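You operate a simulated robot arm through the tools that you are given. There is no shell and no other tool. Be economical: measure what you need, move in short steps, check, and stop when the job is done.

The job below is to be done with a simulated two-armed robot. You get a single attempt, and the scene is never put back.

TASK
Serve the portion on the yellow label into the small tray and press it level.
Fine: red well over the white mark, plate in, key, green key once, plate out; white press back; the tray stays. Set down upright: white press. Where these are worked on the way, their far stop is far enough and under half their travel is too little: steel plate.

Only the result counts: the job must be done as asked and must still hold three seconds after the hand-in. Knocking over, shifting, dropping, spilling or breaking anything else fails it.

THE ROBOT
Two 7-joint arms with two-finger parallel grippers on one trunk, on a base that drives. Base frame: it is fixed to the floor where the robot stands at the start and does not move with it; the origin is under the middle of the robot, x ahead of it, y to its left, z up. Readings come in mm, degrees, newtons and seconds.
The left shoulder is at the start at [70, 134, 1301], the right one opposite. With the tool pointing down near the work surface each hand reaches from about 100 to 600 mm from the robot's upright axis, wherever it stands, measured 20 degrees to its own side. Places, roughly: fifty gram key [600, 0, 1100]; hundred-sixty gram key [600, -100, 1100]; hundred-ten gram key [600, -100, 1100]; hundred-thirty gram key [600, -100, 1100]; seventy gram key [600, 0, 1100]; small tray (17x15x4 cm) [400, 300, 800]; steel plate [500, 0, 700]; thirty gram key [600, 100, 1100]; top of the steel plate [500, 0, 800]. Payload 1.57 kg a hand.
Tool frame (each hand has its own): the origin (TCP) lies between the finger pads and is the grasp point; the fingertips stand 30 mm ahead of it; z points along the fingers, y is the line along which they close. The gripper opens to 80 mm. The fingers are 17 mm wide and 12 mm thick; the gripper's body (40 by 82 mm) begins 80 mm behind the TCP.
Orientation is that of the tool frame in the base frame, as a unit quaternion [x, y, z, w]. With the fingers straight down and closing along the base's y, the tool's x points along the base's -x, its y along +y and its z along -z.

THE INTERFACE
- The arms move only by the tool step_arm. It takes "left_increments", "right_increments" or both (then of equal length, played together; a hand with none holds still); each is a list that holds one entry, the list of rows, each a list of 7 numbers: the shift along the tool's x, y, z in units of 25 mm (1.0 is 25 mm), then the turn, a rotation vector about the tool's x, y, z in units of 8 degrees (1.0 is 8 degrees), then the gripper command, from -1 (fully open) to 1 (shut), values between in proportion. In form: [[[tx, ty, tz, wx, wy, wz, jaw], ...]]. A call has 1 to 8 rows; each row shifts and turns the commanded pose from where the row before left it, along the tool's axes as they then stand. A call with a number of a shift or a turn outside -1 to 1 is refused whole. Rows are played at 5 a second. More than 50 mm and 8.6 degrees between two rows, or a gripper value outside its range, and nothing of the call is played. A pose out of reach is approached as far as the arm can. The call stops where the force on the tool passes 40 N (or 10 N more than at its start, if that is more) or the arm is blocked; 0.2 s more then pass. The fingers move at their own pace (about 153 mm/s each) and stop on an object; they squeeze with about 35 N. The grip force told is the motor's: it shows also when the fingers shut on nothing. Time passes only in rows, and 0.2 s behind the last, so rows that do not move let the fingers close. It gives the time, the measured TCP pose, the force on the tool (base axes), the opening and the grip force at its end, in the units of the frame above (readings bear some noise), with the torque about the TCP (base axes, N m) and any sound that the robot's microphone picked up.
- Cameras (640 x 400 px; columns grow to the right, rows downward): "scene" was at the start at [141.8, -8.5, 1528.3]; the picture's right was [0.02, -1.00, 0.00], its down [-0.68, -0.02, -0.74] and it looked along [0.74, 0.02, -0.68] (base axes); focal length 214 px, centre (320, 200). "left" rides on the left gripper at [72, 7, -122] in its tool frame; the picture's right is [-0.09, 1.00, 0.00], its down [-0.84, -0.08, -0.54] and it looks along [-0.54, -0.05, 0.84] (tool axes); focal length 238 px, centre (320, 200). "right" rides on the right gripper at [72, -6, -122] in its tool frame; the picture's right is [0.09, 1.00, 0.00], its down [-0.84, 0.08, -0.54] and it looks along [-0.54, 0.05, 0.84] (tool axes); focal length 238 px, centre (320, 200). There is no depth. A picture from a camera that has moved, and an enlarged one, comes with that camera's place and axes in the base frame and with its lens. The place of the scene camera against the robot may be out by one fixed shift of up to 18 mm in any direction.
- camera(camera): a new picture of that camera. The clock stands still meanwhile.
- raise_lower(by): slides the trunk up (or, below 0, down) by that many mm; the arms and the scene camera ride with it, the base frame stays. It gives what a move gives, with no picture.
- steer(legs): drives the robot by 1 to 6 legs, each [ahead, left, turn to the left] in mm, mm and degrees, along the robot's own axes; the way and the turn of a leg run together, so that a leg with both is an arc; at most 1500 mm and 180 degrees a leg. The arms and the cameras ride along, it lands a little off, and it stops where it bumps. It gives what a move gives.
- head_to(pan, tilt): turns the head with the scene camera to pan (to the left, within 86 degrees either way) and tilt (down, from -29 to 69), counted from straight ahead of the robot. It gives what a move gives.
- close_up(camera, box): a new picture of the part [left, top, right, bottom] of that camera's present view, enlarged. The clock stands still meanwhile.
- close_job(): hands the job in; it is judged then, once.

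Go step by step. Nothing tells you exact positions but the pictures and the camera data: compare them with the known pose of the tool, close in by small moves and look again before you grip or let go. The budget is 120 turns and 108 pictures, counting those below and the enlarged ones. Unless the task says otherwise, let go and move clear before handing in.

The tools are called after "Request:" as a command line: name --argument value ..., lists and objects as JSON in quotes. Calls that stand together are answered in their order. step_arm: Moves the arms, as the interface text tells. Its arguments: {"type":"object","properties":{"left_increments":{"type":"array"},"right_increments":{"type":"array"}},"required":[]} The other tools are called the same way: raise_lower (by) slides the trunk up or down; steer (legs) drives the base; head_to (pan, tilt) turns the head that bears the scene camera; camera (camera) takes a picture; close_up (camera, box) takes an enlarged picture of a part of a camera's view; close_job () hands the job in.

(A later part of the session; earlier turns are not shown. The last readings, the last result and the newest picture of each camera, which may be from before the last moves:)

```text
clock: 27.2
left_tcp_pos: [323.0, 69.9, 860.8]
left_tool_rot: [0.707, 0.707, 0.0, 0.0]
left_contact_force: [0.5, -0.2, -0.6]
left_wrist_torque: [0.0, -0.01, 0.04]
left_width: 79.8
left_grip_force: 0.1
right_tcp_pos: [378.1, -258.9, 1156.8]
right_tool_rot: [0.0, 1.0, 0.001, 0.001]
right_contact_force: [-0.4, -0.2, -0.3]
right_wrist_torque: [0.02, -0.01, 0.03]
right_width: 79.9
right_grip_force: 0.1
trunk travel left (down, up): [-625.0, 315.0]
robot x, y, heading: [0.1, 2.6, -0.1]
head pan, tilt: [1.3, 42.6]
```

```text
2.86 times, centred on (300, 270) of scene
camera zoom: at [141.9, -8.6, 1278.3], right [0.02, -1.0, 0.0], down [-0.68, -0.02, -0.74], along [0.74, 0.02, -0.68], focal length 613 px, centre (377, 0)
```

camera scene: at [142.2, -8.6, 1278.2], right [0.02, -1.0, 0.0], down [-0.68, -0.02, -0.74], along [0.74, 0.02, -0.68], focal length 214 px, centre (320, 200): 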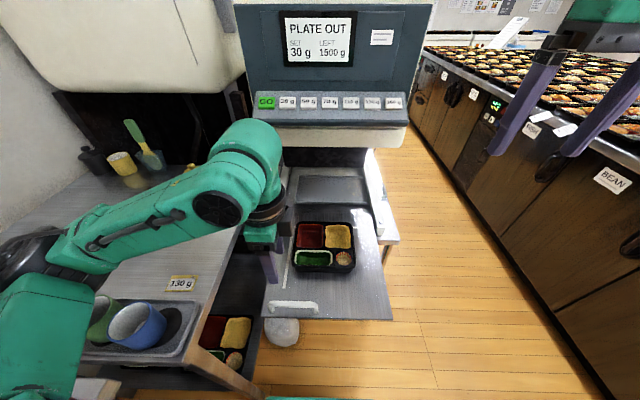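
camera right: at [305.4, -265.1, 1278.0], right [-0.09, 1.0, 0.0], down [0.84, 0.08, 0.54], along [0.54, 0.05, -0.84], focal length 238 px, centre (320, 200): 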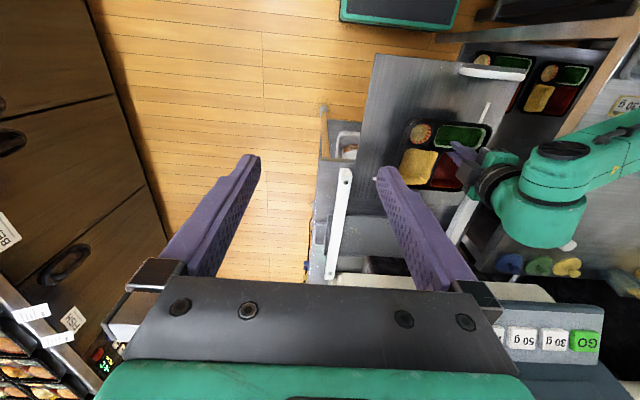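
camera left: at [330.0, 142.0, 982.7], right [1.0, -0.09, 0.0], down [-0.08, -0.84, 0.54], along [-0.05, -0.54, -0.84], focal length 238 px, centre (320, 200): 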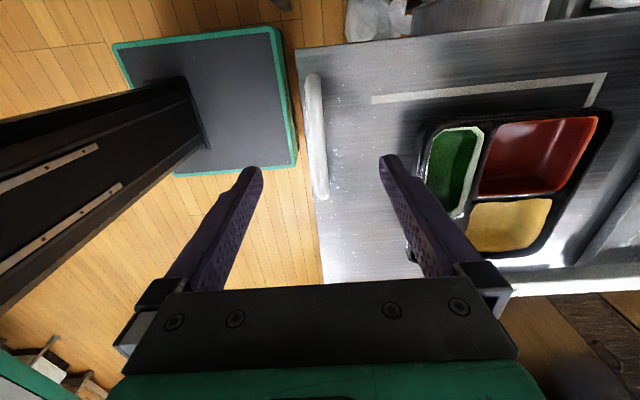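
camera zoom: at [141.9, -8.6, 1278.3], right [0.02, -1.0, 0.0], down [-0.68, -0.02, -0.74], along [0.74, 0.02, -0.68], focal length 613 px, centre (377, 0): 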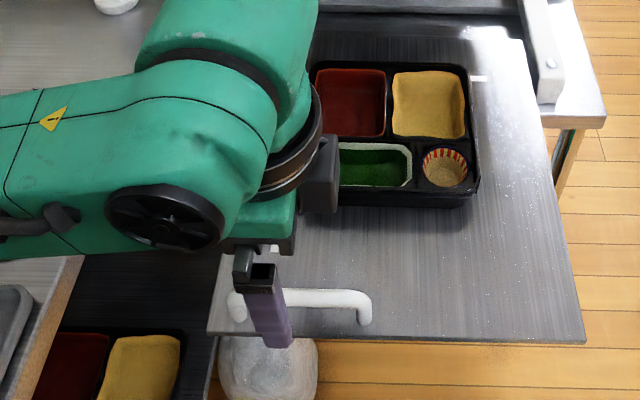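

Aligned. I'll descend and grip the bar.

Request:
step_arm --left_increments '[[[0.2, 0, 0.9, 0, 0, 0, -1], [0, 0, 0.9, 0, 0, 0, -1], [0, 0, 0.7, 0, 0, 0, -1], [0, 0, 0.4, 0, 0, 0, -1], [0, 0, 0, 0, 0, 0, -1]]]'

Request:
step_arm --left_increments '[[[0, 0, 0, 0, 0, 0, 0], [0, 0, 0, 0, 0, 0, 1], [0, 0, 0, 0, 0, 0, 1], [0, 0, 0, 0, 0, 0, 1]]]'

Request:
camera --camera "left"

```text
clock: 28.4
left_tcp_pos: [323.8, 75.8, 788.2]
left_tool_rot: [0.707, 0.708, 0.0, 0.0]
left_contact_force: [0.2, 0.3, -0.6]
left_wrist_torque: [0.01, -0.01, 0.0]
left_width: 80.2
left_grip_force: 0.2
right_tcp_pos: [376.6, -258.2, 1155.9]
right_tool_rot: [0.0, 1.0, 0.001, 0.001]
right_contact_force: [0.4, -0.2, 0.1]
right_wrist_torque: [-0.02, -0.03, -0.03]
right_width: 80.1
right_grip_force: 0.1
trunk travel left (down, up): [-625.0, 315.0]
robot x, y, heading: [5.1, -2.4, -0.2]
head pan, tilt: [1.3, 42.6]
```

```text
clock: 29.4
left_tcp_pos: [323.5, 76.5, 789.9]
left_tool_rot: [0.707, 0.707, -0.001, 0.0]
left_contact_force: [-2.1, 0.8, -2.9]
left_wrist_torque: [0.12, -0.01, 0.06]
left_width: 12.8
left_grip_force: 29.6
right_tcp_pos: [378.5, -256.8, 1156.6]
right_tool_rot: [0.001, 1.0, 0.002, 0.0]
right_contact_force: [-0.9, 0.1, 0.5]
right_wrist_torque: [0.0, 0.03, -0.01]
right_width: 80.1
right_grip_force: 0.1
trunk travel left (down, up): [-625.0, 315.0]
robot x, y, heading: [-1.5, 3.0, -0.2]
head pan, tilt: [1.3, 42.6]
```

```text
72 pictures are left
camera left: at [329.8, 148.0, 911.1], right [1.0, -0.09, 0.0], down [-0.08, -0.84, 0.54], along [-0.05, -0.54, -0.84], focal length 238 px, centre (320, 200)
```

left: 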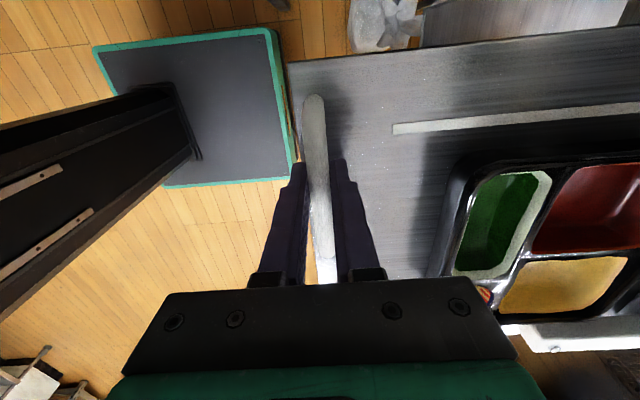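

The bar is gripped at 12.8 mm. I'll push the plate in gently.

Request:
step_arm --left_increments '[[[0, 0.15, 0, 0, 0, 0, 1], [0, 0.3, 0, 0, 0, 0, 1], [0, 0.5, 0, 0, 0, 0, 1], [0, 0.6, 0, 0, 0, 0, 1], [0, 0.6, 0, 0, 0, 0, 1], [0, 0.6, 0, 0, 0, 0, 1], [0, 0.4, 0, 0, 0, 0, 1], [0, 0.2, 0, 0, 0, 0, 1]]]'

Request:
camera --camera "scene"

```text
clock: 31.2
left_tcp_pos: [406.8, 76.0, 788.8]
left_tool_rot: [0.707, 0.707, 0.0, 0.0]
left_contact_force: [-2.1, -1.8, -21.3]
left_wrist_torque: [-0.05, 0.01, 0.0]
left_width: 12.8
left_grip_force: 29.4
right_tcp_pos: [376.9, -258.2, 1156.3]
right_tool_rot: [-0.001, 1.0, 0.001, 0.001]
right_contact_force: [0.3, 0.3, 0.2]
right_wrist_torque: [-0.03, 0.02, -0.01]
right_width: 80.0
right_grip_force: 0.1
trunk travel left (down, up): [-625.0, 315.0]
robot x, y, heading: [2.8, -4.9, -0.1]
head pan, tilt: [1.3, 42.6]
```

```text
71 pictures are left
camera scene: at [141.7, -9.2, 1278.4], right [0.02, -1.0, 0.0], down [-0.68, -0.02, -0.74], along [0.74, 0.02, -0.68], focal length 214 px, centre (320, 200)
```

scene: 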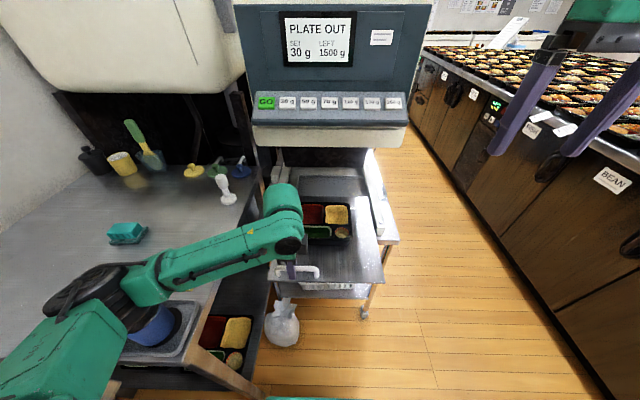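

Request:
close_up --camera "scene" --box '[0, 220, 220, 400]'

Request:
step_arm --left_increments '[[[0, 0, 0.06, 0, 0, 0, 1], [0, 0.2, 0, 0, 0, 0, 1], [0, 0.4, 0, 0, 0, 0, 1], [0, 0.5, 0, 0, 0, 0, 1], [0, 0.5, 0, 0, 0, 0, 1], [0, 0.5, 0, 0, 0, 0, 1], [0, 0.4, 0, 0, 0, 0, 1], [0, 0.2, 0, 0, 0, 0, 1]]]'

Request:
camera --camera "scene"

```text
2.22 times, centred on (110, 310) of scene
camera zoom: at [141.7, -9.2, 1278.4], right [0.02, -1.0, 0.0], down [-0.68, -0.02, -0.74], along [0.74, 0.02, -0.68], focal length 477 px, centre (787, -44)
```

zoom: 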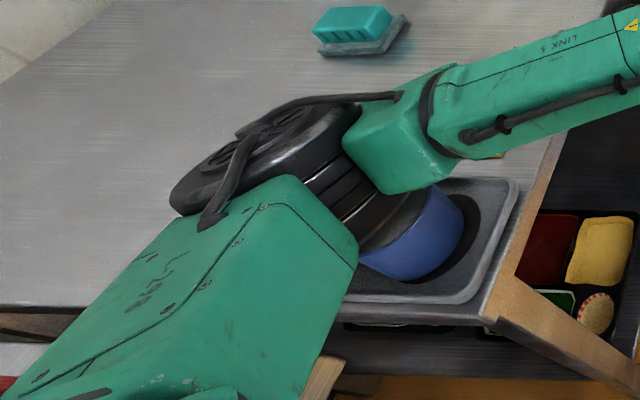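

```text
clock: 33.0
left_tcp_pos: [474.8, 77.4, 789.9]
left_tool_rot: [0.707, 0.707, -0.001, 0.005]
left_contact_force: [-1.0, -19.6, -5.6]
left_wrist_torque: [-0.39, 0.04, 0.09]
left_width: 13.2
left_grip_force: 29.1
right_tcp_pos: [375.8, -255.2, 1159.7]
right_tool_rot: [0.0, 1.0, -0.001, 0.002]
right_contact_force: [0.3, -0.2, -0.3]
right_wrist_torque: [-0.02, -0.02, 0.0]
right_width: 80.2
right_grip_force: 0.1
trunk travel left (down, up): [-625.0, 315.0]
robot x, y, heading: [-0.2, -4.6, 0.1]
head pan, tilt: [1.3, 42.6]
```

```text
69 pictures are left
camera scene: at [138.7, -5.8, 1279.1], right [0.02, -1.0, 0.0], down [-0.68, -0.02, -0.74], along [0.74, 0.02, -0.68], focal length 214 px, centre (320, 200)
```

scene: 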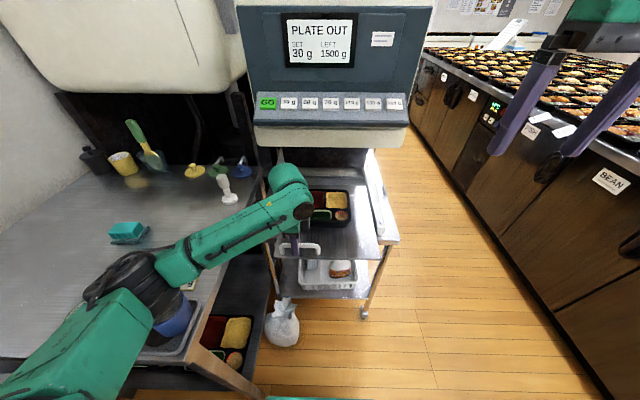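

The elbow is close to the cups, so I'll check that before pushing further.

Request:
close_up --camera "scene" --box '[40, 220, 240, 400]'

Request:
camera --camera "left"

Request:
camera --camera "right"

```text
2.22 times, centred on (140, 310) of scene
camera zoom: at [138.7, -5.8, 1279.1], right [0.02, -1.0, 0.0], down [-0.68, -0.02, -0.74], along [0.74, 0.02, -0.68], focal length 477 px, centre (720, -44)
```

zoom: 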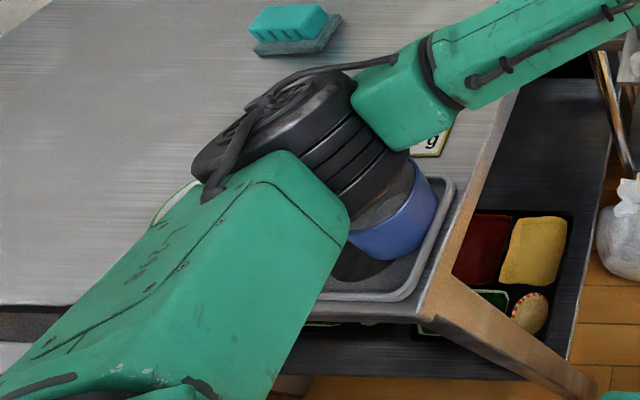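

```text
67 pictures are left
camera left: at [480.5, 149.4, 911.0], right [1.0, -0.09, 0.01], down [-0.08, -0.83, 0.55], along [-0.05, -0.55, -0.84], focal length 238 px, centre (320, 200)
```

left: 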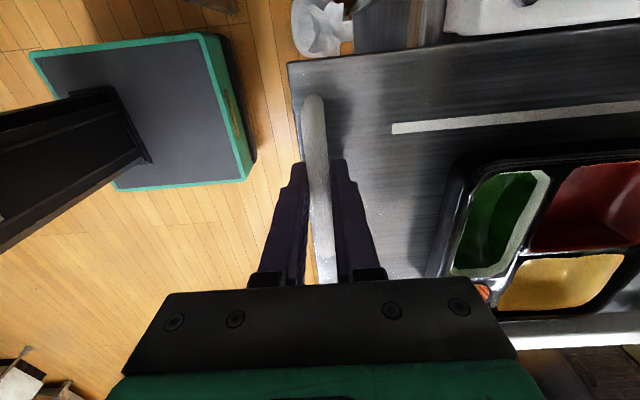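

```text
66 pictures are left
camera right: at [302.3, -262.1, 1280.0], right [-0.09, 1.0, 0.0], down [0.83, 0.08, 0.55], along [0.54, 0.05, -0.84], focal length 238 px, centre (320, 200)
```

right: 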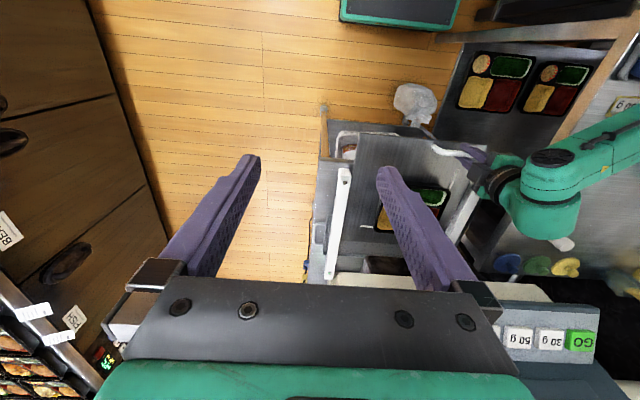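

The elbow has leaned on the blue cup and displaced it slightly. I'll back out along the same path at once to relieve it.

Request:
step_arm --left_increments '[[[0, -0.3, 0, 0, 0, 0, 1], [0, -0.4, 0, 0, 0, 0, 1], [0, -0.5, 0, 0, 0, 0, 1], [0, -0.5, 0, 0, 0, 0, 1], [0, -0.5, 0, 0, 0, 0, 1], [0, -0.5, 0, 0, 0, 0, 1], [0, -0.3, 0, 0, 0, 0, 1], [0, 0, 0, 0, 0, 0, 1]]]'

Request:
close_up --camera "scene" --box '[40, 220, 240, 400]'

```text
clock: 34.8
left_tcp_pos: [401.6, 69.5, 800.2]
left_tool_rot: [0.706, 0.708, 0.014, 0.007]
left_contact_force: [1.4, -5.0, 2.4]
left_wrist_torque: [-0.92, -0.04, -0.12]
left_width: 12.8
left_grip_force: 30.1
right_tcp_pos: [370.0, -270.6, 1157.2]
right_tool_rot: [0.0, 1.0, 0.006, 0.004]
right_contact_force: [-0.8, -0.5, -0.3]
right_wrist_torque: [0.01, 0.01, 0.01]
right_width: 79.7
right_grip_force: 0.0
trunk travel left (down, up): [-625.0, 315.0]
robot x, y, heading: [2.1, -0.6, 0.1]
head pan, tilt: [1.3, 42.6]
```

```text
2.22 times, centred on (140, 310) of scene
camera zoom: at [133.9, -22.4, 1280.3], right [0.02, -1.0, -0.01], down [-0.67, -0.01, -0.74], along [0.74, 0.03, -0.67], focal length 477 px, centre (720, -44)
```

zoom: 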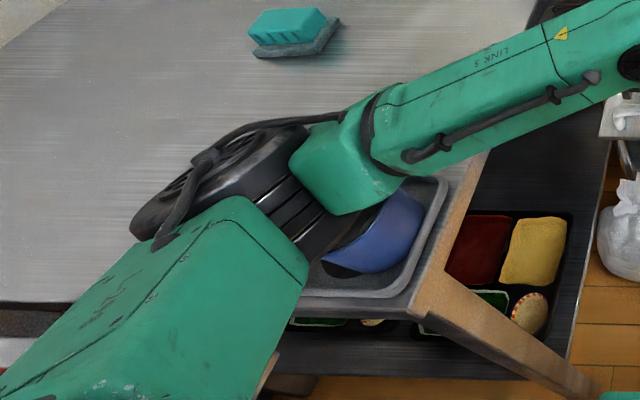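

The elbow is still loading the cup. I'll open the jaw around the handle and raise the trunk straight up to free it.

Request:
step_arm --left_increments '[[[0, 0, 0, 0, 0, 0, -1], [0, 0, 0, 0, 0, 0, -1], [0, 0, 0, 0, 0, 0, -1]]]'

Request:
raise_lower --by 200

Request:
camera --camera "scene"

Request:
camera --camera "left"

```text
clock: 35.6
left_tcp_pos: [400.0, 72.0, 798.8]
left_tool_rot: [0.705, 0.709, 0.015, 0.004]
left_contact_force: [-1.2, -0.1, 0.4]
left_wrist_torque: [0.02, 0.0, -0.01]
left_width: 80.0
left_grip_force: 0.0
right_tcp_pos: [367.7, -268.8, 1156.9]
right_tool_rot: [0.0, 1.0, 0.006, 0.005]
right_contact_force: [0.0, -0.3, 0.4]
right_wrist_torque: [-0.01, 0.04, -0.02]
right_width: 80.0
right_grip_force: 0.0
trunk travel left (down, up): [-625.0, 315.0]
robot x, y, heading: [0.9, 0.8, -0.1]
head pan, tilt: [1.3, 42.6]
```

```text
clock: 37.8
left_tcp_pos: [399.7, 76.3, 988.3]
left_tool_rot: [0.707, 0.707, 0.001, 0.0]
left_contact_force: [0.7, -0.5, -0.1]
left_wrist_torque: [-0.01, 0.02, 0.0]
left_width: 80.1
left_grip_force: 0.1
right_tcp_pos: [377.5, -258.3, 1355.3]
right_tool_rot: [0.0, 1.0, 0.001, 0.001]
right_contact_force: [0.9, -0.1, 0.4]
right_wrist_torque: [0.01, 0.02, 0.03]
right_width: 80.1
right_grip_force: 0.1
trunk travel left (down, up): [-825.0, 115.0]
robot x, y, heading: [-2.4, 1.0, 0.1]
head pan, tilt: [1.3, 42.6]
```

```text
64 pictures are left
camera scene: at [141.8, -8.7, 1478.2], right [0.02, -1.0, 0.0], down [-0.68, -0.02, -0.74], along [0.74, 0.02, -0.68], focal length 214 px, centre (320, 200)
```

scene: 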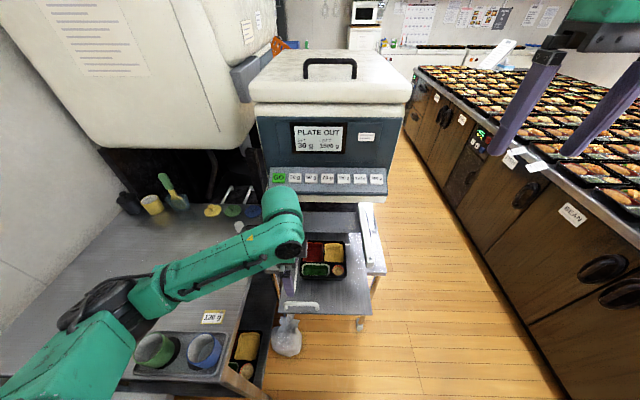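

```text
63 pictures are left
camera left: at [407.1, 148.7, 1110.2], right [1.0, -0.09, 0.0], down [-0.08, -0.84, 0.54], along [-0.05, -0.54, -0.84], focal length 238 px, centre (320, 200)
```

left: 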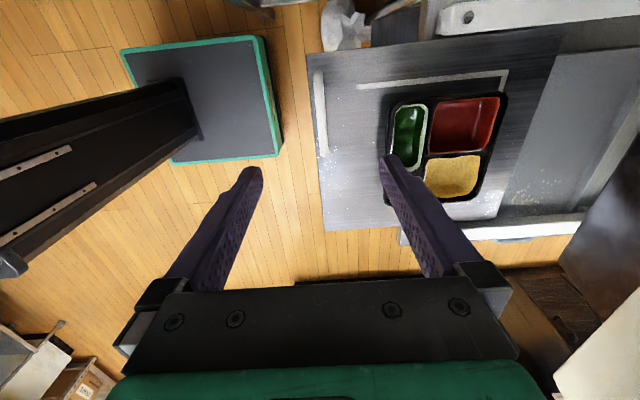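

Freed. Now I'll compare the cups with the first picture and check the tray on the plate.

Request:
close_up --camera "scene" --box '[110, 300, 270, 400]'

Request:
close_up --camera "left" --box '[300, 30, 560, 240]'

```text
4.00 times, centred on (190, 350) of scene
camera zoom: at [141.8, -8.7, 1478.2], right [0.02, -1.0, 0.0], down [-0.68, -0.02, -0.74], along [0.74, 0.02, -0.68], focal length 858 px, centre (840, -400)
```

zoom: 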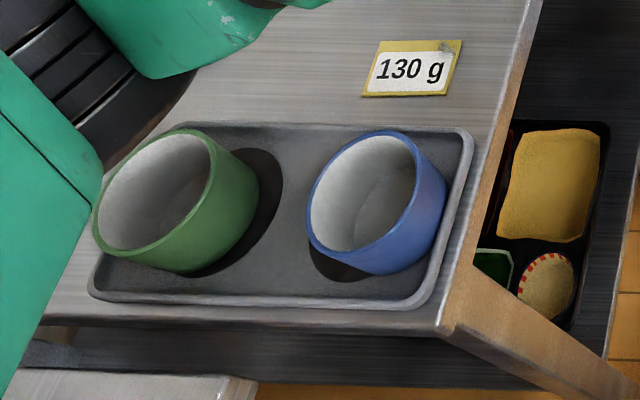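

```text
1.90 times, centred on (430, 135) of left
camera zoom: at [407.1, 148.7, 1110.2], right [1.0, -0.09, 0.0], down [-0.08, -0.84, 0.54], along [-0.05, -0.54, -0.84], focal length 454 px, centre (110, 324)
```

zoom: 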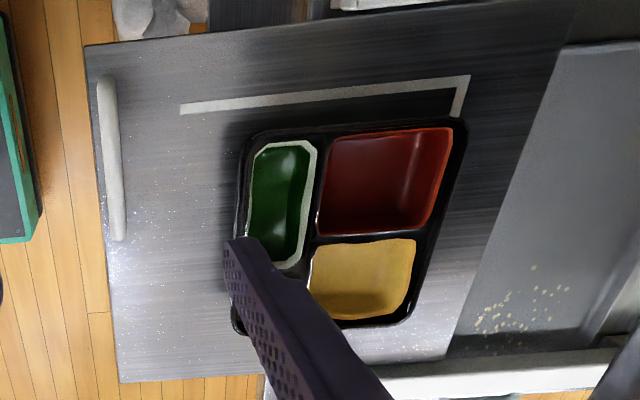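

The blue cup was pushed about 20 mm toward the right in its holder, still upright; the tray on the plate looks right. I'll put the left camera back at its earlier viewpoint and compare the cup positions directly.

Request:
step_arm --left_increments '[[[0, 0, -1, 0, 0, -0.33, -1], [0, 0, -1, 0, 0, -0.33, -1], [0, 0, -1, 0, 0, 0, -1], [0, 0, -1, 0, 0, 0, -1], [0, 0, -1, 0, 0, 0, -1], [0, 0, -1, 0, 0, 0, -1], [0, 0, -1, 0, 0, 0, -1], [0.95, 0.1, -0.16, 0, 0, 0, -1]]]'

Request:
step_arm --left_increments '[[[1, 0.02, 0, 0, 0, 0, -1], [1, 0.02, 0, 0, 0, 0, -1], [1, 0.02, 0, 0, 0, 0, -1], [1, 0.02, 0, 0, 0, 0, -1], [1, 0.02, 0, 0, 0, 0, -1], [1, 0.02, 0, 0, 0, 0, -1], [1, 0.02, 0, 0, 0, 0, -1], [1, 0, 0, 0, 0, 0, -1]]]'

Request:
step_arm --left_increments '[[[1, 0, 0, 0, 0, 0, -1], [1, 0, 0, 0, 0, 0, -1], [0.2, 0, 0, 0, 0, 0, -1], [0, 0, 0, 0, 0, 0, -1]]]'

Request:
camera --camera "left"

```text
clock: 39.5
left_tcp_pos: [400.0, 101.5, 1167.6]
left_tool_rot: [0.674, 0.739, 0.0, 0.0]
left_contact_force: [0.5, 0.5, 0.0]
left_wrist_torque: [-0.03, -0.02, 0.01]
left_width: 80.1
left_grip_force: 0.0
right_tcp_pos: [378.2, -256.6, 1357.1]
right_tool_rot: [0.0, 1.0, 0.001, 0.001]
right_contact_force: [0.9, 0.9, 0.6]
right_wrist_torque: [-0.02, -0.01, -0.03]
right_width: 80.2
right_grip_force: 0.1
trunk travel left (down, up): [-825.0, 115.0]
robot x, y, heading: [2.3, 2.2, -0.1]
head pan, tilt: [1.3, 42.6]
```

```text
clock: 41.4
left_tcp_pos: [385.6, 301.8, 1166.8]
left_tool_rot: [0.674, 0.738, 0.0, -0.001]
left_contact_force: [0.3, -0.5, -1.0]
left_wrist_torque: [-0.03, -0.01, 0.02]
left_width: 79.7
left_grip_force: 0.1
right_tcp_pos: [377.9, -256.9, 1357.1]
right_tool_rot: [0.0, 1.0, -0.001, 0.0]
right_contact_force: [0.6, 0.1, 0.3]
right_wrist_torque: [0.01, -0.01, 0.02]
right_width: 80.1
right_grip_force: 0.1
trunk travel left (down, up): [-825.0, 115.0]
robot x, y, heading: [-0.9, 0.2, -0.0]
head pan, tilt: [1.3, 42.6]
```

```text
clock: 42.4
left_tcp_pos: [381.7, 355.3, 1167.5]
left_tool_rot: [0.674, 0.739, 0.0, 0.0]
left_contact_force: [0.6, 0.4, -0.4]
left_wrist_torque: [0.0, -0.02, 0.01]
left_width: 79.8
left_grip_force: 0.0
right_tcp_pos: [377.6, -258.2, 1356.3]
right_tool_rot: [0.0, 1.0, 0.0, 0.0]
right_contact_force: [-0.4, -0.1, 0.3]
right_wrist_torque: [-0.02, 0.02, -0.01]
right_width: 79.8
right_grip_force: 0.0
trunk travel left (down, up): [-825.0, 115.0]
robot x, y, heading: [0.9, 1.5, 0.2]
head pan, tilt: [1.3, 42.6]
```

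```text
60 pictures are left
camera left: at [381.3, 427.5, 1289.0], right [1.0, 0.0, 0.0], down [0.0, -0.84, 0.54], along [0.0, -0.54, -0.84], focal length 238 px, centre (320, 200)
```

left: 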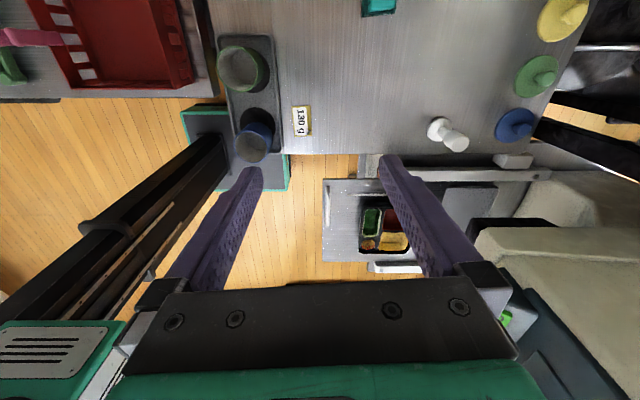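

Request:
close_up --camera "left" --box '[200, 20, 330, 190]'

```text
2.35 times, centred on (265, 105) of left
camera zoom: at [381.3, 427.5, 1289.0], right [1.0, 0.0, 0.0], down [0.0, -0.84, 0.54], along [0.0, -0.54, -0.84], focal length 561 px, centre (449, 424)
```

zoom: 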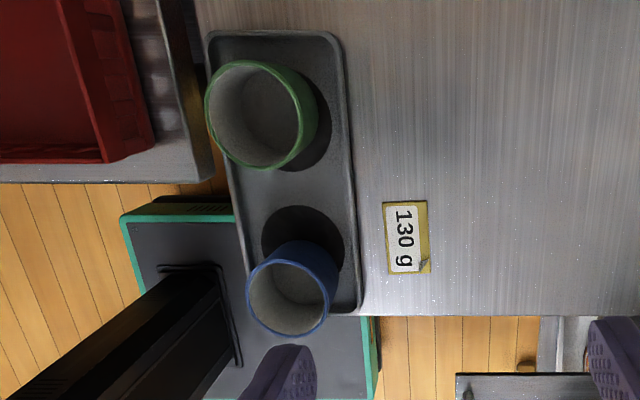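

Comparing with the earlier view, the blue cup has moved about 23 mm toward −y, and the green one has not moved. I'll bring the hand over its far wall to drag it back precisely.

Request:
step_arm --left_increments '[[[-0.6, -0.7, 0.5, 0, 0, 0.33, -1], [-0.6, -0.7, 1, 0, 0, 0.33, -1], [-0.6, -0.7, 1, 0, 0, 0, -1], [-0.6, -0.7, 1, 0, 0, 0, -1], [-0.6, -0.7, 1, 0, 0, 0, -1], [-0.37, -0.3, 1, 0, 0, 0, -1], [0, 0, 1, 0, 0, 0, -1], [0, 0, 0, 0, 0, 0, -0.4]]]'

Request:
camera --camera "left"

Request:
camera --camera "scene"

```text
clock: 44.1
left_tcp_pos: [321.7, 296.3, 1063.4]
left_tool_rot: [0.708, 0.706, 0.0, -0.001]
left_contact_force: [0.5, -0.2, 0.2]
left_wrist_torque: [0.01, 0.01, 0.03]
left_width: 55.8
left_grip_force: 0.1
left hand out of reach, approached as far as the arm can: row 4, 5, 6
right_tcp_pos: [380.8, -261.2, 1355.1]
right_tool_rot: [0.001, 1.0, 0.001, 0.0]
right_contact_force: [0.3, 0.9, -0.3]
right_wrist_torque: [0.04, 0.01, -0.03]
right_width: 79.9
right_grip_force: 0.1
trunk travel left (down, up): [-825.0, 115.0]
robot x, y, heading: [-2.4, -1.3, 0.1]
head pan, tilt: [1.3, 42.6]
```

```text
58 pictures are left
camera left: at [328.8, 368.1, 1186.4], right [1.0, -0.09, 0.0], down [-0.08, -0.84, 0.54], along [-0.05, -0.54, -0.84], focal length 238 px, centre (320, 200)
```

left: 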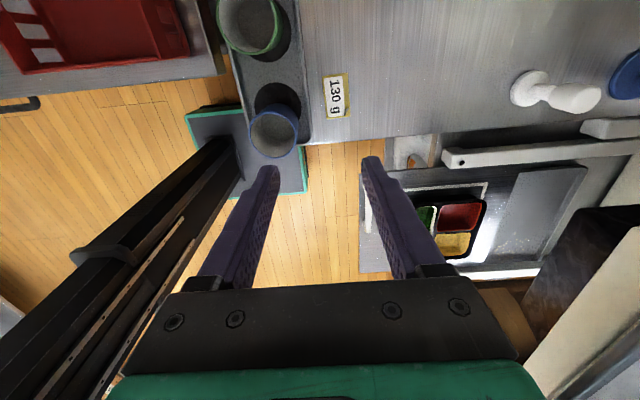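

```text
57 pictures are left
camera scene: at [144.2, -10.8, 1478.0], right [0.02, -1.0, 0.0], down [-0.68, -0.01, -0.73], along [0.73, 0.02, -0.68], focal length 214 px, centre (320, 200)
```

scene: 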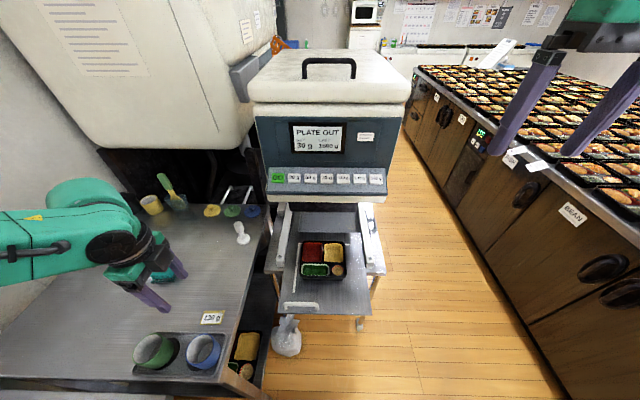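

That spot is too close for this wrist yaw. I'll turn the hand back to yaw 0 and see if the cup is reachable so.

Request:
step_arm --left_increments '[[[0, 0, 0, 0, 0, -1, -0.4], [0, 0, 0, 0, 0, -1, -0.4], [0, 0, 0, 0, 0, -1, -0.4], [0, 0, 0, 0, 0, -1, -0.4], [0, 0, 0, 0, 0, -1, -0.4], [0, 0, 0, 0, 0, -1, -0.4], [0, 0, 0, 0, 0, -1, -0.4], [0, 0, 0, 0, 0, -1, -0.4]]]'

Request:
step_arm --left_increments '[[[0, 0, 0, 0, 0, -1, -0.4], [0, 0, 0, 0, 0, -1, -0.4], [0, 0, 0, 0, 0, -1, -0.4], [0, 0, 0, 0, 0, -0.25, -0.4], [0, 0, 0, 0, 0, 0, -0.4]]]'

```text
clock: 46.0
left_tcp_pos: [318.4, 296.7, 1064.6]
left_tool_rot: [0.224, 0.975, -0.001, 0.0]
left_contact_force: [0.0, -0.6, -0.7]
left_wrist_torque: [0.0, -0.01, -0.01]
left_width: 55.9
left_grip_force: 0.1
right_tcp_pos: [378.6, -258.5, 1356.6]
right_tool_rot: [0.0, 1.0, 0.001, 0.001]
right_contact_force: [-0.8, 0.9, 0.6]
right_wrist_torque: [0.02, -0.01, -0.03]
right_width: 80.0
right_grip_force: 0.0
trunk travel left (down, up): [-825.0, 115.0]
robot x, y, heading: [-2.0, 0.0, -0.1]
head pan, tilt: [1.3, 42.6]
```

```text
clock: 47.1
left_tcp_pos: [317.8, 296.7, 1062.9]
left_tool_rot: [-0.001, 1.0, 0.001, 0.0]
left_contact_force: [0.9, 0.0, 1.0]
left_wrist_torque: [0.02, 0.03, 0.0]
left_width: 55.8
left_grip_force: 0.0
right_tcp_pos: [377.0, -257.6, 1356.7]
right_tool_rot: [0.0, 1.0, 0.001, 0.001]
right_contact_force: [-0.5, 0.6, 0.0]
right_wrist_torque: [0.0, 0.03, 0.0]
right_width: 80.2
right_grip_force: 0.1
trunk travel left (down, up): [-825.0, 115.0]
robot x, y, heading: [2.4, 1.5, 0.2]
head pan, tilt: [1.3, 42.6]
```

Request:
step_arm --left_increments '[[[0.8, 0.1, 0.5, 0, 0, 0, -0.4], [0.8, 0.1, 0.6, 0, 0, 0, -0.4], [0.6, 0, 0.7, 0, 0, 0, -0.4], [0.3, 0, 0.7, 0, 0, 0, -0.4], [0, 0, 0.7, 0, 0, 0, -0.4], [0, 0, 0.7, 0, 0, 0, -0.4]]]'

Request:
camera --camera "left"

Request:
close_up --camera "scene" --box '[80, 220, 280, 400]'

```text
clock: 48.5
left_tcp_pos: [304.3, 327.1, 968.8]
left_tool_rot: [0.001, 1.0, 0.0, -0.001]
left_contact_force: [0.2, 0.6, 0.5]
left_wrist_torque: [-0.05, -0.01, 0.01]
left_width: 55.9
left_grip_force: 0.1
left hand out of reach, approached as far as the arm can: row 1, 2, 3, 4
right_tcp_pos: [378.6, -256.6, 1356.7]
right_tool_rot: [0.0, 1.0, 0.0, 0.001]
right_contact_force: [0.9, 0.0, 0.5]
right_wrist_torque: [0.0, -0.04, 0.0]
right_width: 79.9
right_grip_force: 0.1
trunk travel left (down, up): [-825.0, 115.0]
robot x, y, heading: [0.8, -2.4, -0.1]
head pan, tilt: [1.3, 42.6]
```

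```text
56 pictures are left
camera left: at [232.4, 334.3, 1091.6], right [0.09, 1.0, 0.0], down [0.84, -0.08, 0.54], along [0.54, -0.05, -0.84], focal length 238 px, centre (320, 200)
```

left: 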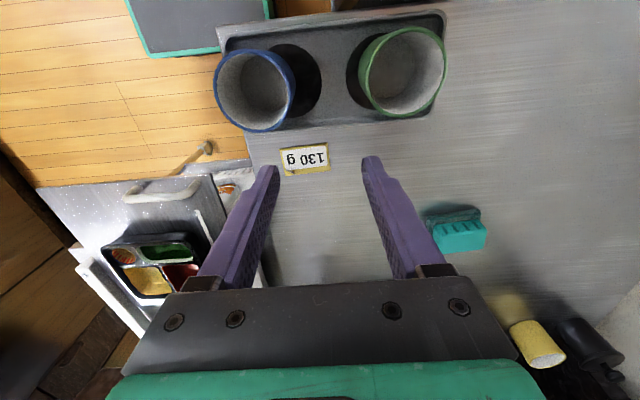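

```text
2.22 times, centred on (180, 310) of scene
camera zoom: at [142.1, -6.9, 1478.3], right [0.02, -1.0, 0.0], down [-0.68, -0.02, -0.74], along [0.74, 0.02, -0.68], focal length 477 px, centre (631, -44)
```

zoom: 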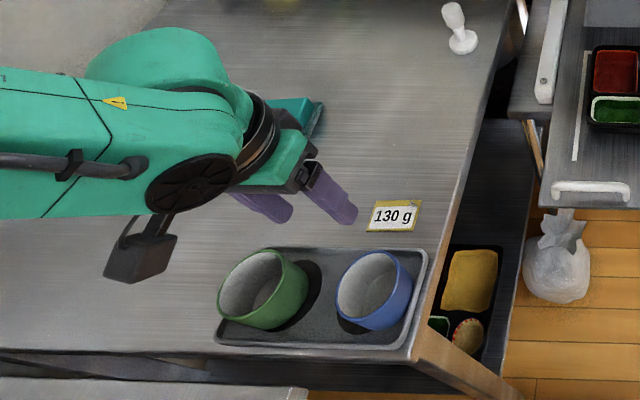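

The original contact marks confirm the blue cup belongs near y ≈ 295, and it is now at about 272. I'll try reaching closer now that the hand is lower.

Request:
step_arm --left_increments '[[[0, -0.5, 0.4, 0, 0, 0, -0.4], [0.4, -0.4, 0, 0, 0, 0, -0.4], [0.4, 0, 0, 0, 0, 0, -0.4], [0.5, 0, 0, 0, 0, 0, -0.4], [0.5, 0, 0, 0, 0, 0, -0.4], [0, 0, 0, 0, 0, 0, -0.4]]]'

Request:
camera --camera "left"

```text
clock: 50.0
left_tcp_pos: [294.0, 324.6, 949.6]
left_tool_rot: [0.0, 1.0, -0.001, -0.001]
left_contact_force: [-0.5, -0.9, 0.6]
left_wrist_torque: [-0.01, 0.0, -0.02]
left_width: 55.9
left_grip_force: 0.1
left hand out of reach, approached as far as the arm can: row 2, 3, 4, 5
right_tcp_pos: [377.4, -256.6, 1356.4]
right_tool_rot: [0.0, 1.0, -0.001, 0.001]
right_contact_force: [0.6, 0.1, -0.7]
right_wrist_torque: [0.02, 0.01, -0.04]
right_width: 79.7
right_grip_force: 0.0
trunk travel left (down, up): [-825.0, 115.0]
robot x, y, heading: [-0.6, -1.1, -0.0]
head pan, tilt: [1.3, 42.6]
```

```text
54 pictures are left
camera left: at [223.3, 332.4, 1072.4], right [0.09, 1.0, 0.0], down [0.84, -0.08, 0.54], along [0.54, -0.05, -0.84], focal length 238 px, centre (320, 200)
```

left: 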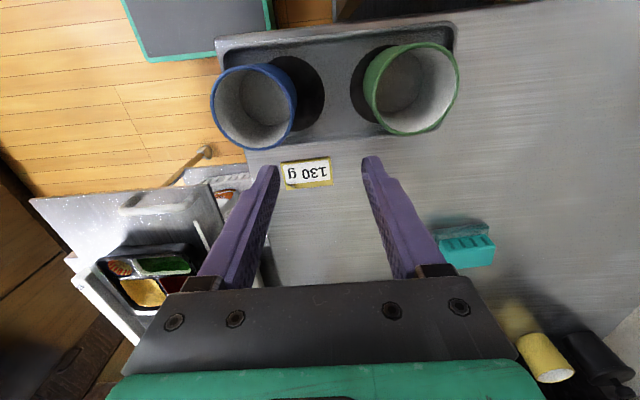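

The cup is inside this arm's minimum reach. I'll extend the hand forward, then back the base by about 150 mm.

Request:
step_arm --left_increments '[[[-0.9, -0.2, -0.4, 0, 0, 0, -0.4], [-0.9, -0.3, -0.4, 0, 0, 0, -0.4], [-0.9, -0.3, 0, 0, 0, 0, -0.4], [-0.9, -0.2, 0, 0, 0, 0, -0.4], [-0.9, 0, 0, 0, 0, 0, -0.4], [0, 0, 0, 0, 0, 0, -0.4]]]'

Request:
steer --legs '[[-140, 0, 0]]'

Request:
camera --camera "left"

```text
clock: 51.4
left_tcp_pos: [407.7, 299.4, 970.7]
left_tool_rot: [0.001, 1.0, 0.0, 0.0]
left_contact_force: [0.4, 0.0, 0.4]
left_wrist_torque: [0.04, -0.03, 0.0]
left_width: 56.1
left_grip_force: 0.1
right_tcp_pos: [377.6, -258.2, 1356.5]
right_tool_rot: [0.001, 1.0, 0.0, 0.001]
right_contact_force: [1.0, 0.2, -1.0]
right_wrist_torque: [0.03, -0.04, 0.0]
right_width: 80.0
right_grip_force: 0.0
trunk travel left (down, up): [-825.0, 115.0]
robot x, y, heading: [-1.8, 3.0, -0.0]
head pan, tilt: [1.3, 42.6]
```

```text
clock: 52.7
left_tcp_pos: [267.0, 300.2, 969.5]
left_tool_rot: [-0.002, 1.0, 0.0, -0.001]
left_contact_force: [1.3, -0.4, -0.8]
left_wrist_torque: [0.02, 0.03, -0.02]
left_width: 55.9
left_grip_force: 0.0
right_tcp_pos: [240.5, -256.5, 1355.7]
right_tool_rot: [-0.001, 1.0, 0.001, -0.001]
right_contact_force: [-0.1, -1.2, 0.3]
right_wrist_torque: [-0.04, 0.01, 0.02]
right_width: 80.0
right_grip_force: 0.1
trunk travel left (down, up): [-825.0, 115.0]
robot x, y, heading: [-140.0, -0.7, 0.2]
head pan, tilt: [1.3, 42.6]
```

```text
53 pictures are left
camera left: at [195.5, 307.8, 1091.8], right [0.09, 1.0, 0.0], down [0.84, -0.07, 0.54], along [0.54, -0.05, -0.84], focal length 238 px, centre (320, 200)
```

left: 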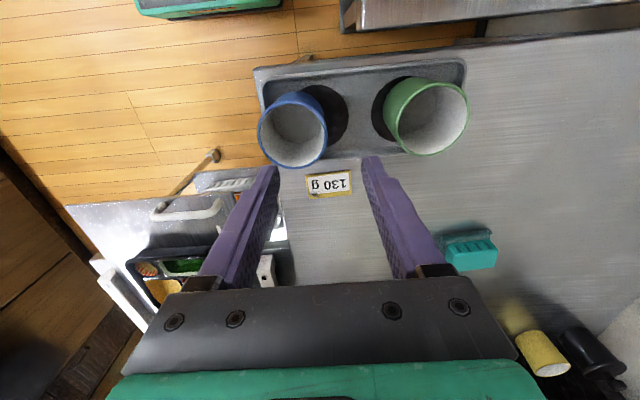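

Refined triangulation: the blue rim centre is at (260, 279, 881) and was originally at y ≈ 296. I'll line up over its +y wall and check before going in.

Request:
step_arm --left_increments '[[[0.2, 0.4, 0.5, 0, 0, 0, -0.1], [0, 0, 0.8, 0, 0, 0, -0.1], [0, 0, 0.7, 0, 0, 0, -0.1], [0, 0, 0, 0, 0, 0, -0.1]]]'

Request:
camera --camera "left"

```text
clock: 53.7
left_tcp_pos: [260.2, 311.9, 921.4]
left_tool_rot: [-0.001, 1.0, -0.001, 0.0]
left_contact_force: [-0.6, -0.1, -0.5]
left_wrist_torque: [-0.01, 0.03, 0.0]
left_width: 44.0
left_grip_force: 0.1
right_tcp_pos: [236.7, -256.3, 1357.6]
right_tool_rot: [-0.001, 1.0, 0.0, 0.001]
right_contact_force: [-0.3, -0.3, 0.5]
right_wrist_torque: [-0.01, 0.03, 0.01]
right_width: 80.2
right_grip_force: 0.0
trunk travel left (down, up): [-825.0, 115.0]
robot x, y, heading: [-140.5, -3.2, 0.6]
head pan, tilt: [1.3, 42.6]
```

```text
52 pictures are left
camera left: at [187.7, 318.1, 1043.3], right [0.09, 1.0, 0.0], down [0.84, -0.08, 0.54], along [0.54, -0.05, -0.84], focal length 238 px, centre (320, 200)
```

left: 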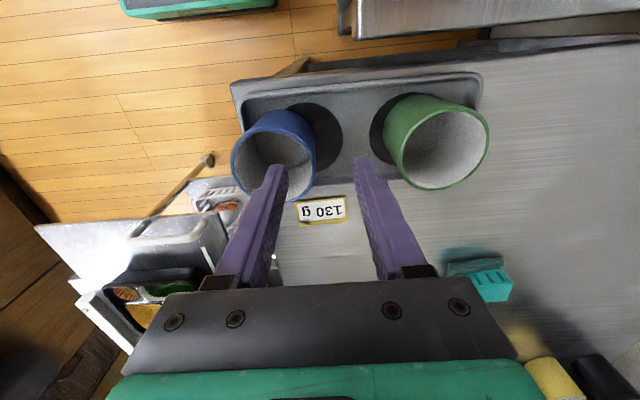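

The wall is right under the TCP. I'll descend 29 mm and close on it.

Request:
step_arm --left_increments '[[[0, -0.1, 0.5, 0, 0, 0, -0.1], [0, 0, 0.5, 0, 0, 0, -0.1], [0, 0, 0.16, 0, 0, 0, -0.1], [0, 0, 0, 0, 0, 0, -0.1]]]'

Request:
camera --camera "left"

Request:
close_up --camera "scene" --box '[120, 240, 320, 400]'

```text
clock: 54.7
left_tcp_pos: [259.4, 309.3, 891.8]
left_tool_rot: [-0.001, 1.0, 0.001, 0.001]
left_contact_force: [-0.8, 0.6, -0.4]
left_wrist_torque: [0.02, -0.01, -0.02]
left_width: 44.1
left_grip_force: 0.2
right_tcp_pos: [237.0, -256.6, 1357.1]
right_tool_rot: [-0.001, 1.0, 0.0, 0.001]
right_contact_force: [-0.1, -0.3, 0.5]
right_wrist_torque: [0.0, -0.01, -0.01]
right_width: 79.7
right_grip_force: 0.1
trunk travel left (down, up): [-825.0, 115.0]
robot x, y, heading: [-144.9, -2.3, 0.2]
head pan, tilt: [1.3, 42.6]
```

```text
51 pictures are left
camera left: at [187.8, 315.6, 1013.9], right [0.09, 1.0, 0.0], down [0.84, -0.07, 0.54], along [0.54, -0.05, -0.84], focal length 238 px, centre (320, 200)
```

left: 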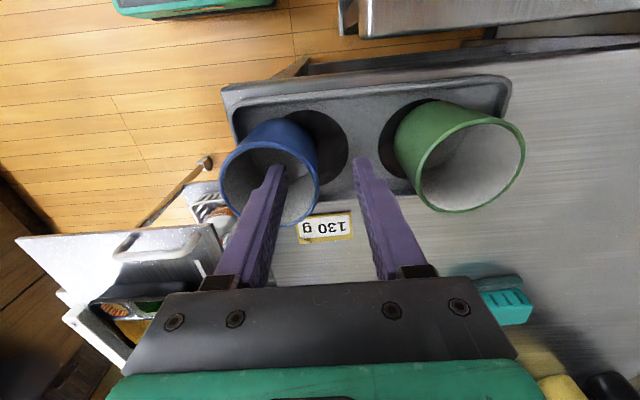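

```text
2.50 times, centred on (220, 320) of scene
camera zoom: at [-0.2, -8.4, 1478.3], right [0.03, -1.0, 0.0], down [-0.68, -0.02, -0.74], along [0.74, 0.02, -0.68], focal length 536 px, centre (570, -100)
```

zoom: 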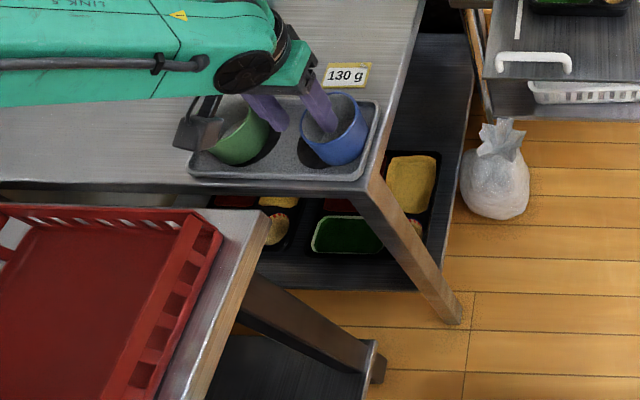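

Request:
step_arm --left_increments '[[[0, 0, 0, 0, 0, 0, 0.5], [0, 0, 0, 0, 0, 0, 1], [0, 0, 0, 0, 0, 0, 1], [0, 0.2, 0, 0, 0, 0, 1], [0, 0.3, 0, 0, 0, 0, 1], [0, 0.2, 0, 0, 0, 0, 1], [0, 0, 0, 0, 0, 0, 1]]]'

Request:
camera --camera "left"

```text
clock: 56.3
left_tcp_pos: [258.5, 326.7, 892.1]
left_tool_rot: [-0.002, 1.0, 0.001, 0.001]
left_contact_force: [-0.7, -1.1, 5.2]
left_wrist_torque: [-0.39, -0.02, 0.02]
left_width: 2.2
left_grip_force: 24.0
right_tcp_pos: [235.9, -257.9, 1358.0]
right_tool_rot: [-0.002, 1.0, 0.001, 0.002]
right_contact_force: [-0.4, 0.4, 0.2]
right_wrist_torque: [0.03, -0.03, -0.04]
right_width: 80.0
right_grip_force: 0.1
trunk travel left (down, up): [-825.0, 115.0]
robot x, y, heading: [-144.1, -3.0, 0.1]
head pan, tilt: [1.3, 42.6]
```

```text
49 pictures are left
camera left: at [187.7, 332.8, 1014.8], right [0.09, 1.0, 0.0], down [0.84, -0.08, 0.54], along [0.54, -0.05, -0.84], focal length 238 px, centre (320, 200)
```

left: 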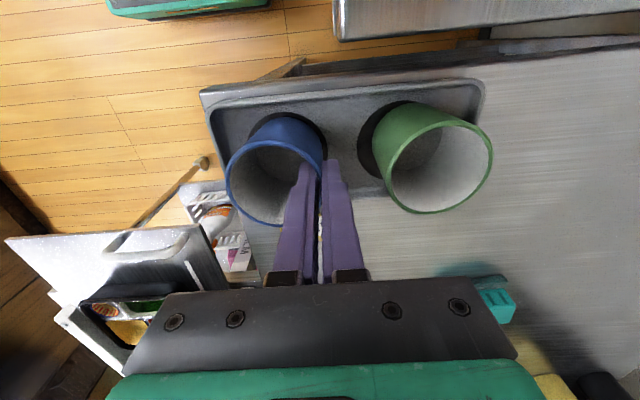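

The cup is back: rim centre about (257, 296), over its original contact mark. I'll release and rise.

Request:
step_arm --left_increments '[[[0, 0.02, 0, 0, 0, 0, 0.6], [0, 0, 0, 0, 0, 0, 0.2], [0, 0, 0, 0, 0, 0, 0.2], [0, 0, -0.8, 0, 0, 0, 0.2], [0, 0, -1, 0, 0, 0, 0.2], [0, 0, -1, 0, 0, 0, 0.2], [0, 0, -1, 0, 0, 0, 0.2], [0, 0, 0, 0, 0, 0, -1]]]'

Request:
close_up --camera "left" --box '[180, 30, 540, 255]'

```text
clock: 58.1
left_tcp_pos: [258.3, 325.8, 987.7]
left_tool_rot: [-0.002, 1.0, 0.0, 0.0]
left_contact_force: [0.0, -0.1, -1.0]
left_wrist_torque: [-0.02, -0.01, -0.01]
left_width: 80.0
left_grip_force: 0.0
right_tcp_pos: [237.0, -256.9, 1355.7]
right_tool_rot: [-0.001, 1.0, 0.001, 0.001]
right_contact_force: [0.4, -0.7, -0.2]
right_wrist_torque: [0.03, 0.03, 0.0]
right_width: 80.0
right_grip_force: 0.1
trunk travel left (down, up): [-825.0, 115.0]
robot x, y, heading: [-142.3, 1.4, 0.1]
head pan, tilt: [1.3, 42.6]
```

```text
1.78 times, centred on (360, 142) of left
camera zoom: at [187.4, 332.8, 1109.1], right [0.09, 1.0, 0.0], down [0.84, -0.07, 0.54], along [0.54, -0.05, -0.84], focal length 424 px, centre (249, 302)
```

zoom: 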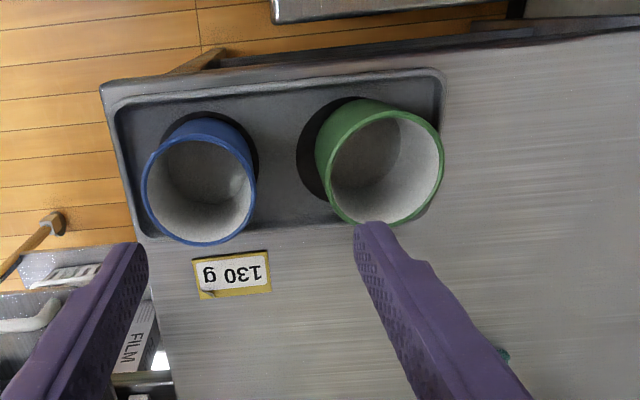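

Blue is home, but green looks about 7 mm off its mark toward +y. I'll nudge it back the same way, gripping its −y wall with a narrow opening.

Request:
step_arm --left_increments '[[[0, 0.84, 0, 0, 0, 0, 0.25], [0, 0.84, 0.6, 0, 0, 0, 0.25], [0, 0, 0.9, 0, 0, 0, 0.25], [0, 0, 0.9, 0, 0, 0, 0.25], [0, 0, 0.4, 0, 0, 0, 0.25], [0, 0, 0, 0, 0, 0, 0.25]]]'

Request:
camera --camera "left"

```text
clock: 59.5
left_tcp_pos: [259.5, 368.5, 916.5]
left_tool_rot: [-0.002, 1.0, 0.0, 0.0]
left_contact_force: [0.8, -0.3, -0.7]
left_wrist_torque: [-0.01, 0.03, -0.03]
left_width: 30.0
left_grip_force: 0.1
right_tcp_pos: [237.1, -258.2, 1356.7]
right_tool_rot: [-0.001, 1.0, 0.001, 0.001]
right_contact_force: [0.6, -0.3, 0.4]
right_wrist_torque: [0.01, 0.01, -0.02]
right_width: 79.9
right_grip_force: 0.0
trunk travel left (down, up): [-825.0, 115.0]
robot x, y, heading: [-139.8, 2.8, 0.1]
head pan, tilt: [1.3, 42.6]
```

```text
47 pictures are left
camera left: at [188.2, 375.6, 1037.7], right [0.09, 1.0, 0.0], down [0.84, -0.07, 0.54], along [0.54, -0.05, -0.84], focal length 238 px, centre (320, 200)
```

left: 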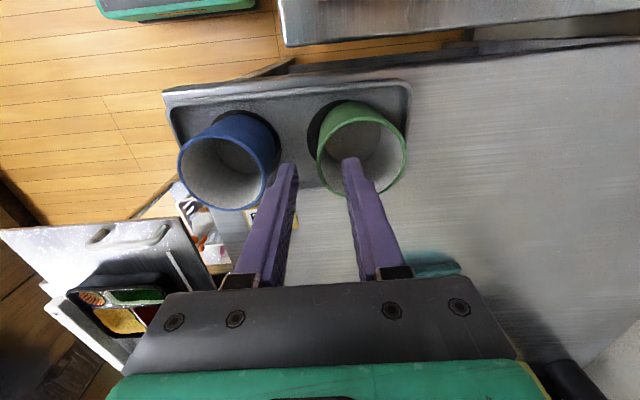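

Request:
step_arm --left_increments '[[[0, -0.06, 0.5, 0, 0, 0, 0.25], [0, 0, 0.48, 0, 0, 0, 0.25], [0, 0, 0, 0, 0, 0, 1], [0, 0, 0, 0, 0, 0, 1], [0, -0.1, 0, 0, 0, 0, 1], [0, -0.1, 0, 0, 0, 0, 1], [0, 0, 0, 0, 0, 0, 1]]]'

Request:
step_arm --left_increments '[[[0, 0, 0, 0, 0, 0, 0.6], [0, 0, 0, 0, 0, 0, 0.25], [0, 0, 0, 0, 0, 0, 0.25], [0, 0, -0.8, 0, 0, 0, 0.25], [0, 0, -1, 0, 0, 0, 0.25], [0, 0, -1, 0, 0, 0, 0.25], [0, -0.9, -1, 0, 0, 0, 0.25], [0, -0.9, -1, 0, 0, 0, -1]]]'

Request:
close_up --camera "left" --box '[180, 30, 540, 255]'

```text
clock: 61.1
left_tcp_pos: [257.0, 362.2, 893.9]
left_tool_rot: [-0.001, 1.0, 0.001, 0.001]
left_contact_force: [0.7, 2.7, 8.8]
left_wrist_torque: [0.67, -0.07, -0.08]
left_width: 4.7
left_grip_force: 25.8
right_tcp_pos: [235.3, -258.1, 1357.0]
right_tool_rot: [-0.001, 1.0, 0.001, 0.0]
right_contact_force: [-0.4, 0.0, 0.0]
right_wrist_torque: [0.0, 0.01, 0.0]
right_width: 80.1
right_grip_force: 0.0
trunk travel left (down, up): [-825.0, 115.0]
robot x, y, heading: [-143.3, 0.8, 0.1]
head pan, tilt: [1.3, 42.6]
```

```text
clock: 62.9
left_tcp_pos: [257.3, 316.0, 1011.4]
left_tool_rot: [-0.001, 1.0, 0.0, 0.0]
left_contact_force: [-0.3, -0.3, -0.2]
left_wrist_torque: [0.0, -0.01, 0.01]
left_width: 79.8
left_grip_force: 0.1
right_tcp_pos: [237.4, -258.2, 1356.8]
right_tool_rot: [-0.001, 1.0, 0.001, 0.0]
right_contact_force: [1.3, 0.4, 0.4]
right_wrist_torque: [-0.05, 0.01, 0.02]
right_width: 79.9
right_grip_force: 0.0
trunk travel left (down, up): [-825.0, 115.0]
robot x, y, heading: [-138.7, 3.8, 0.2]
head pan, tilt: [1.3, 42.6]
```

```text
1.78 times, centred on (360, 142) of left
camera zoom: at [186.1, 322.5, 1134.9], right [0.09, 1.0, 0.0], down [0.84, -0.08, 0.54], along [0.54, -0.05, -0.84], focal length 424 px, centre (249, 302)
```

zoom: 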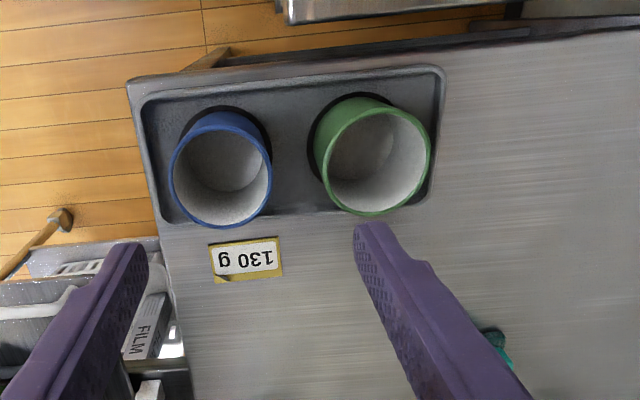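

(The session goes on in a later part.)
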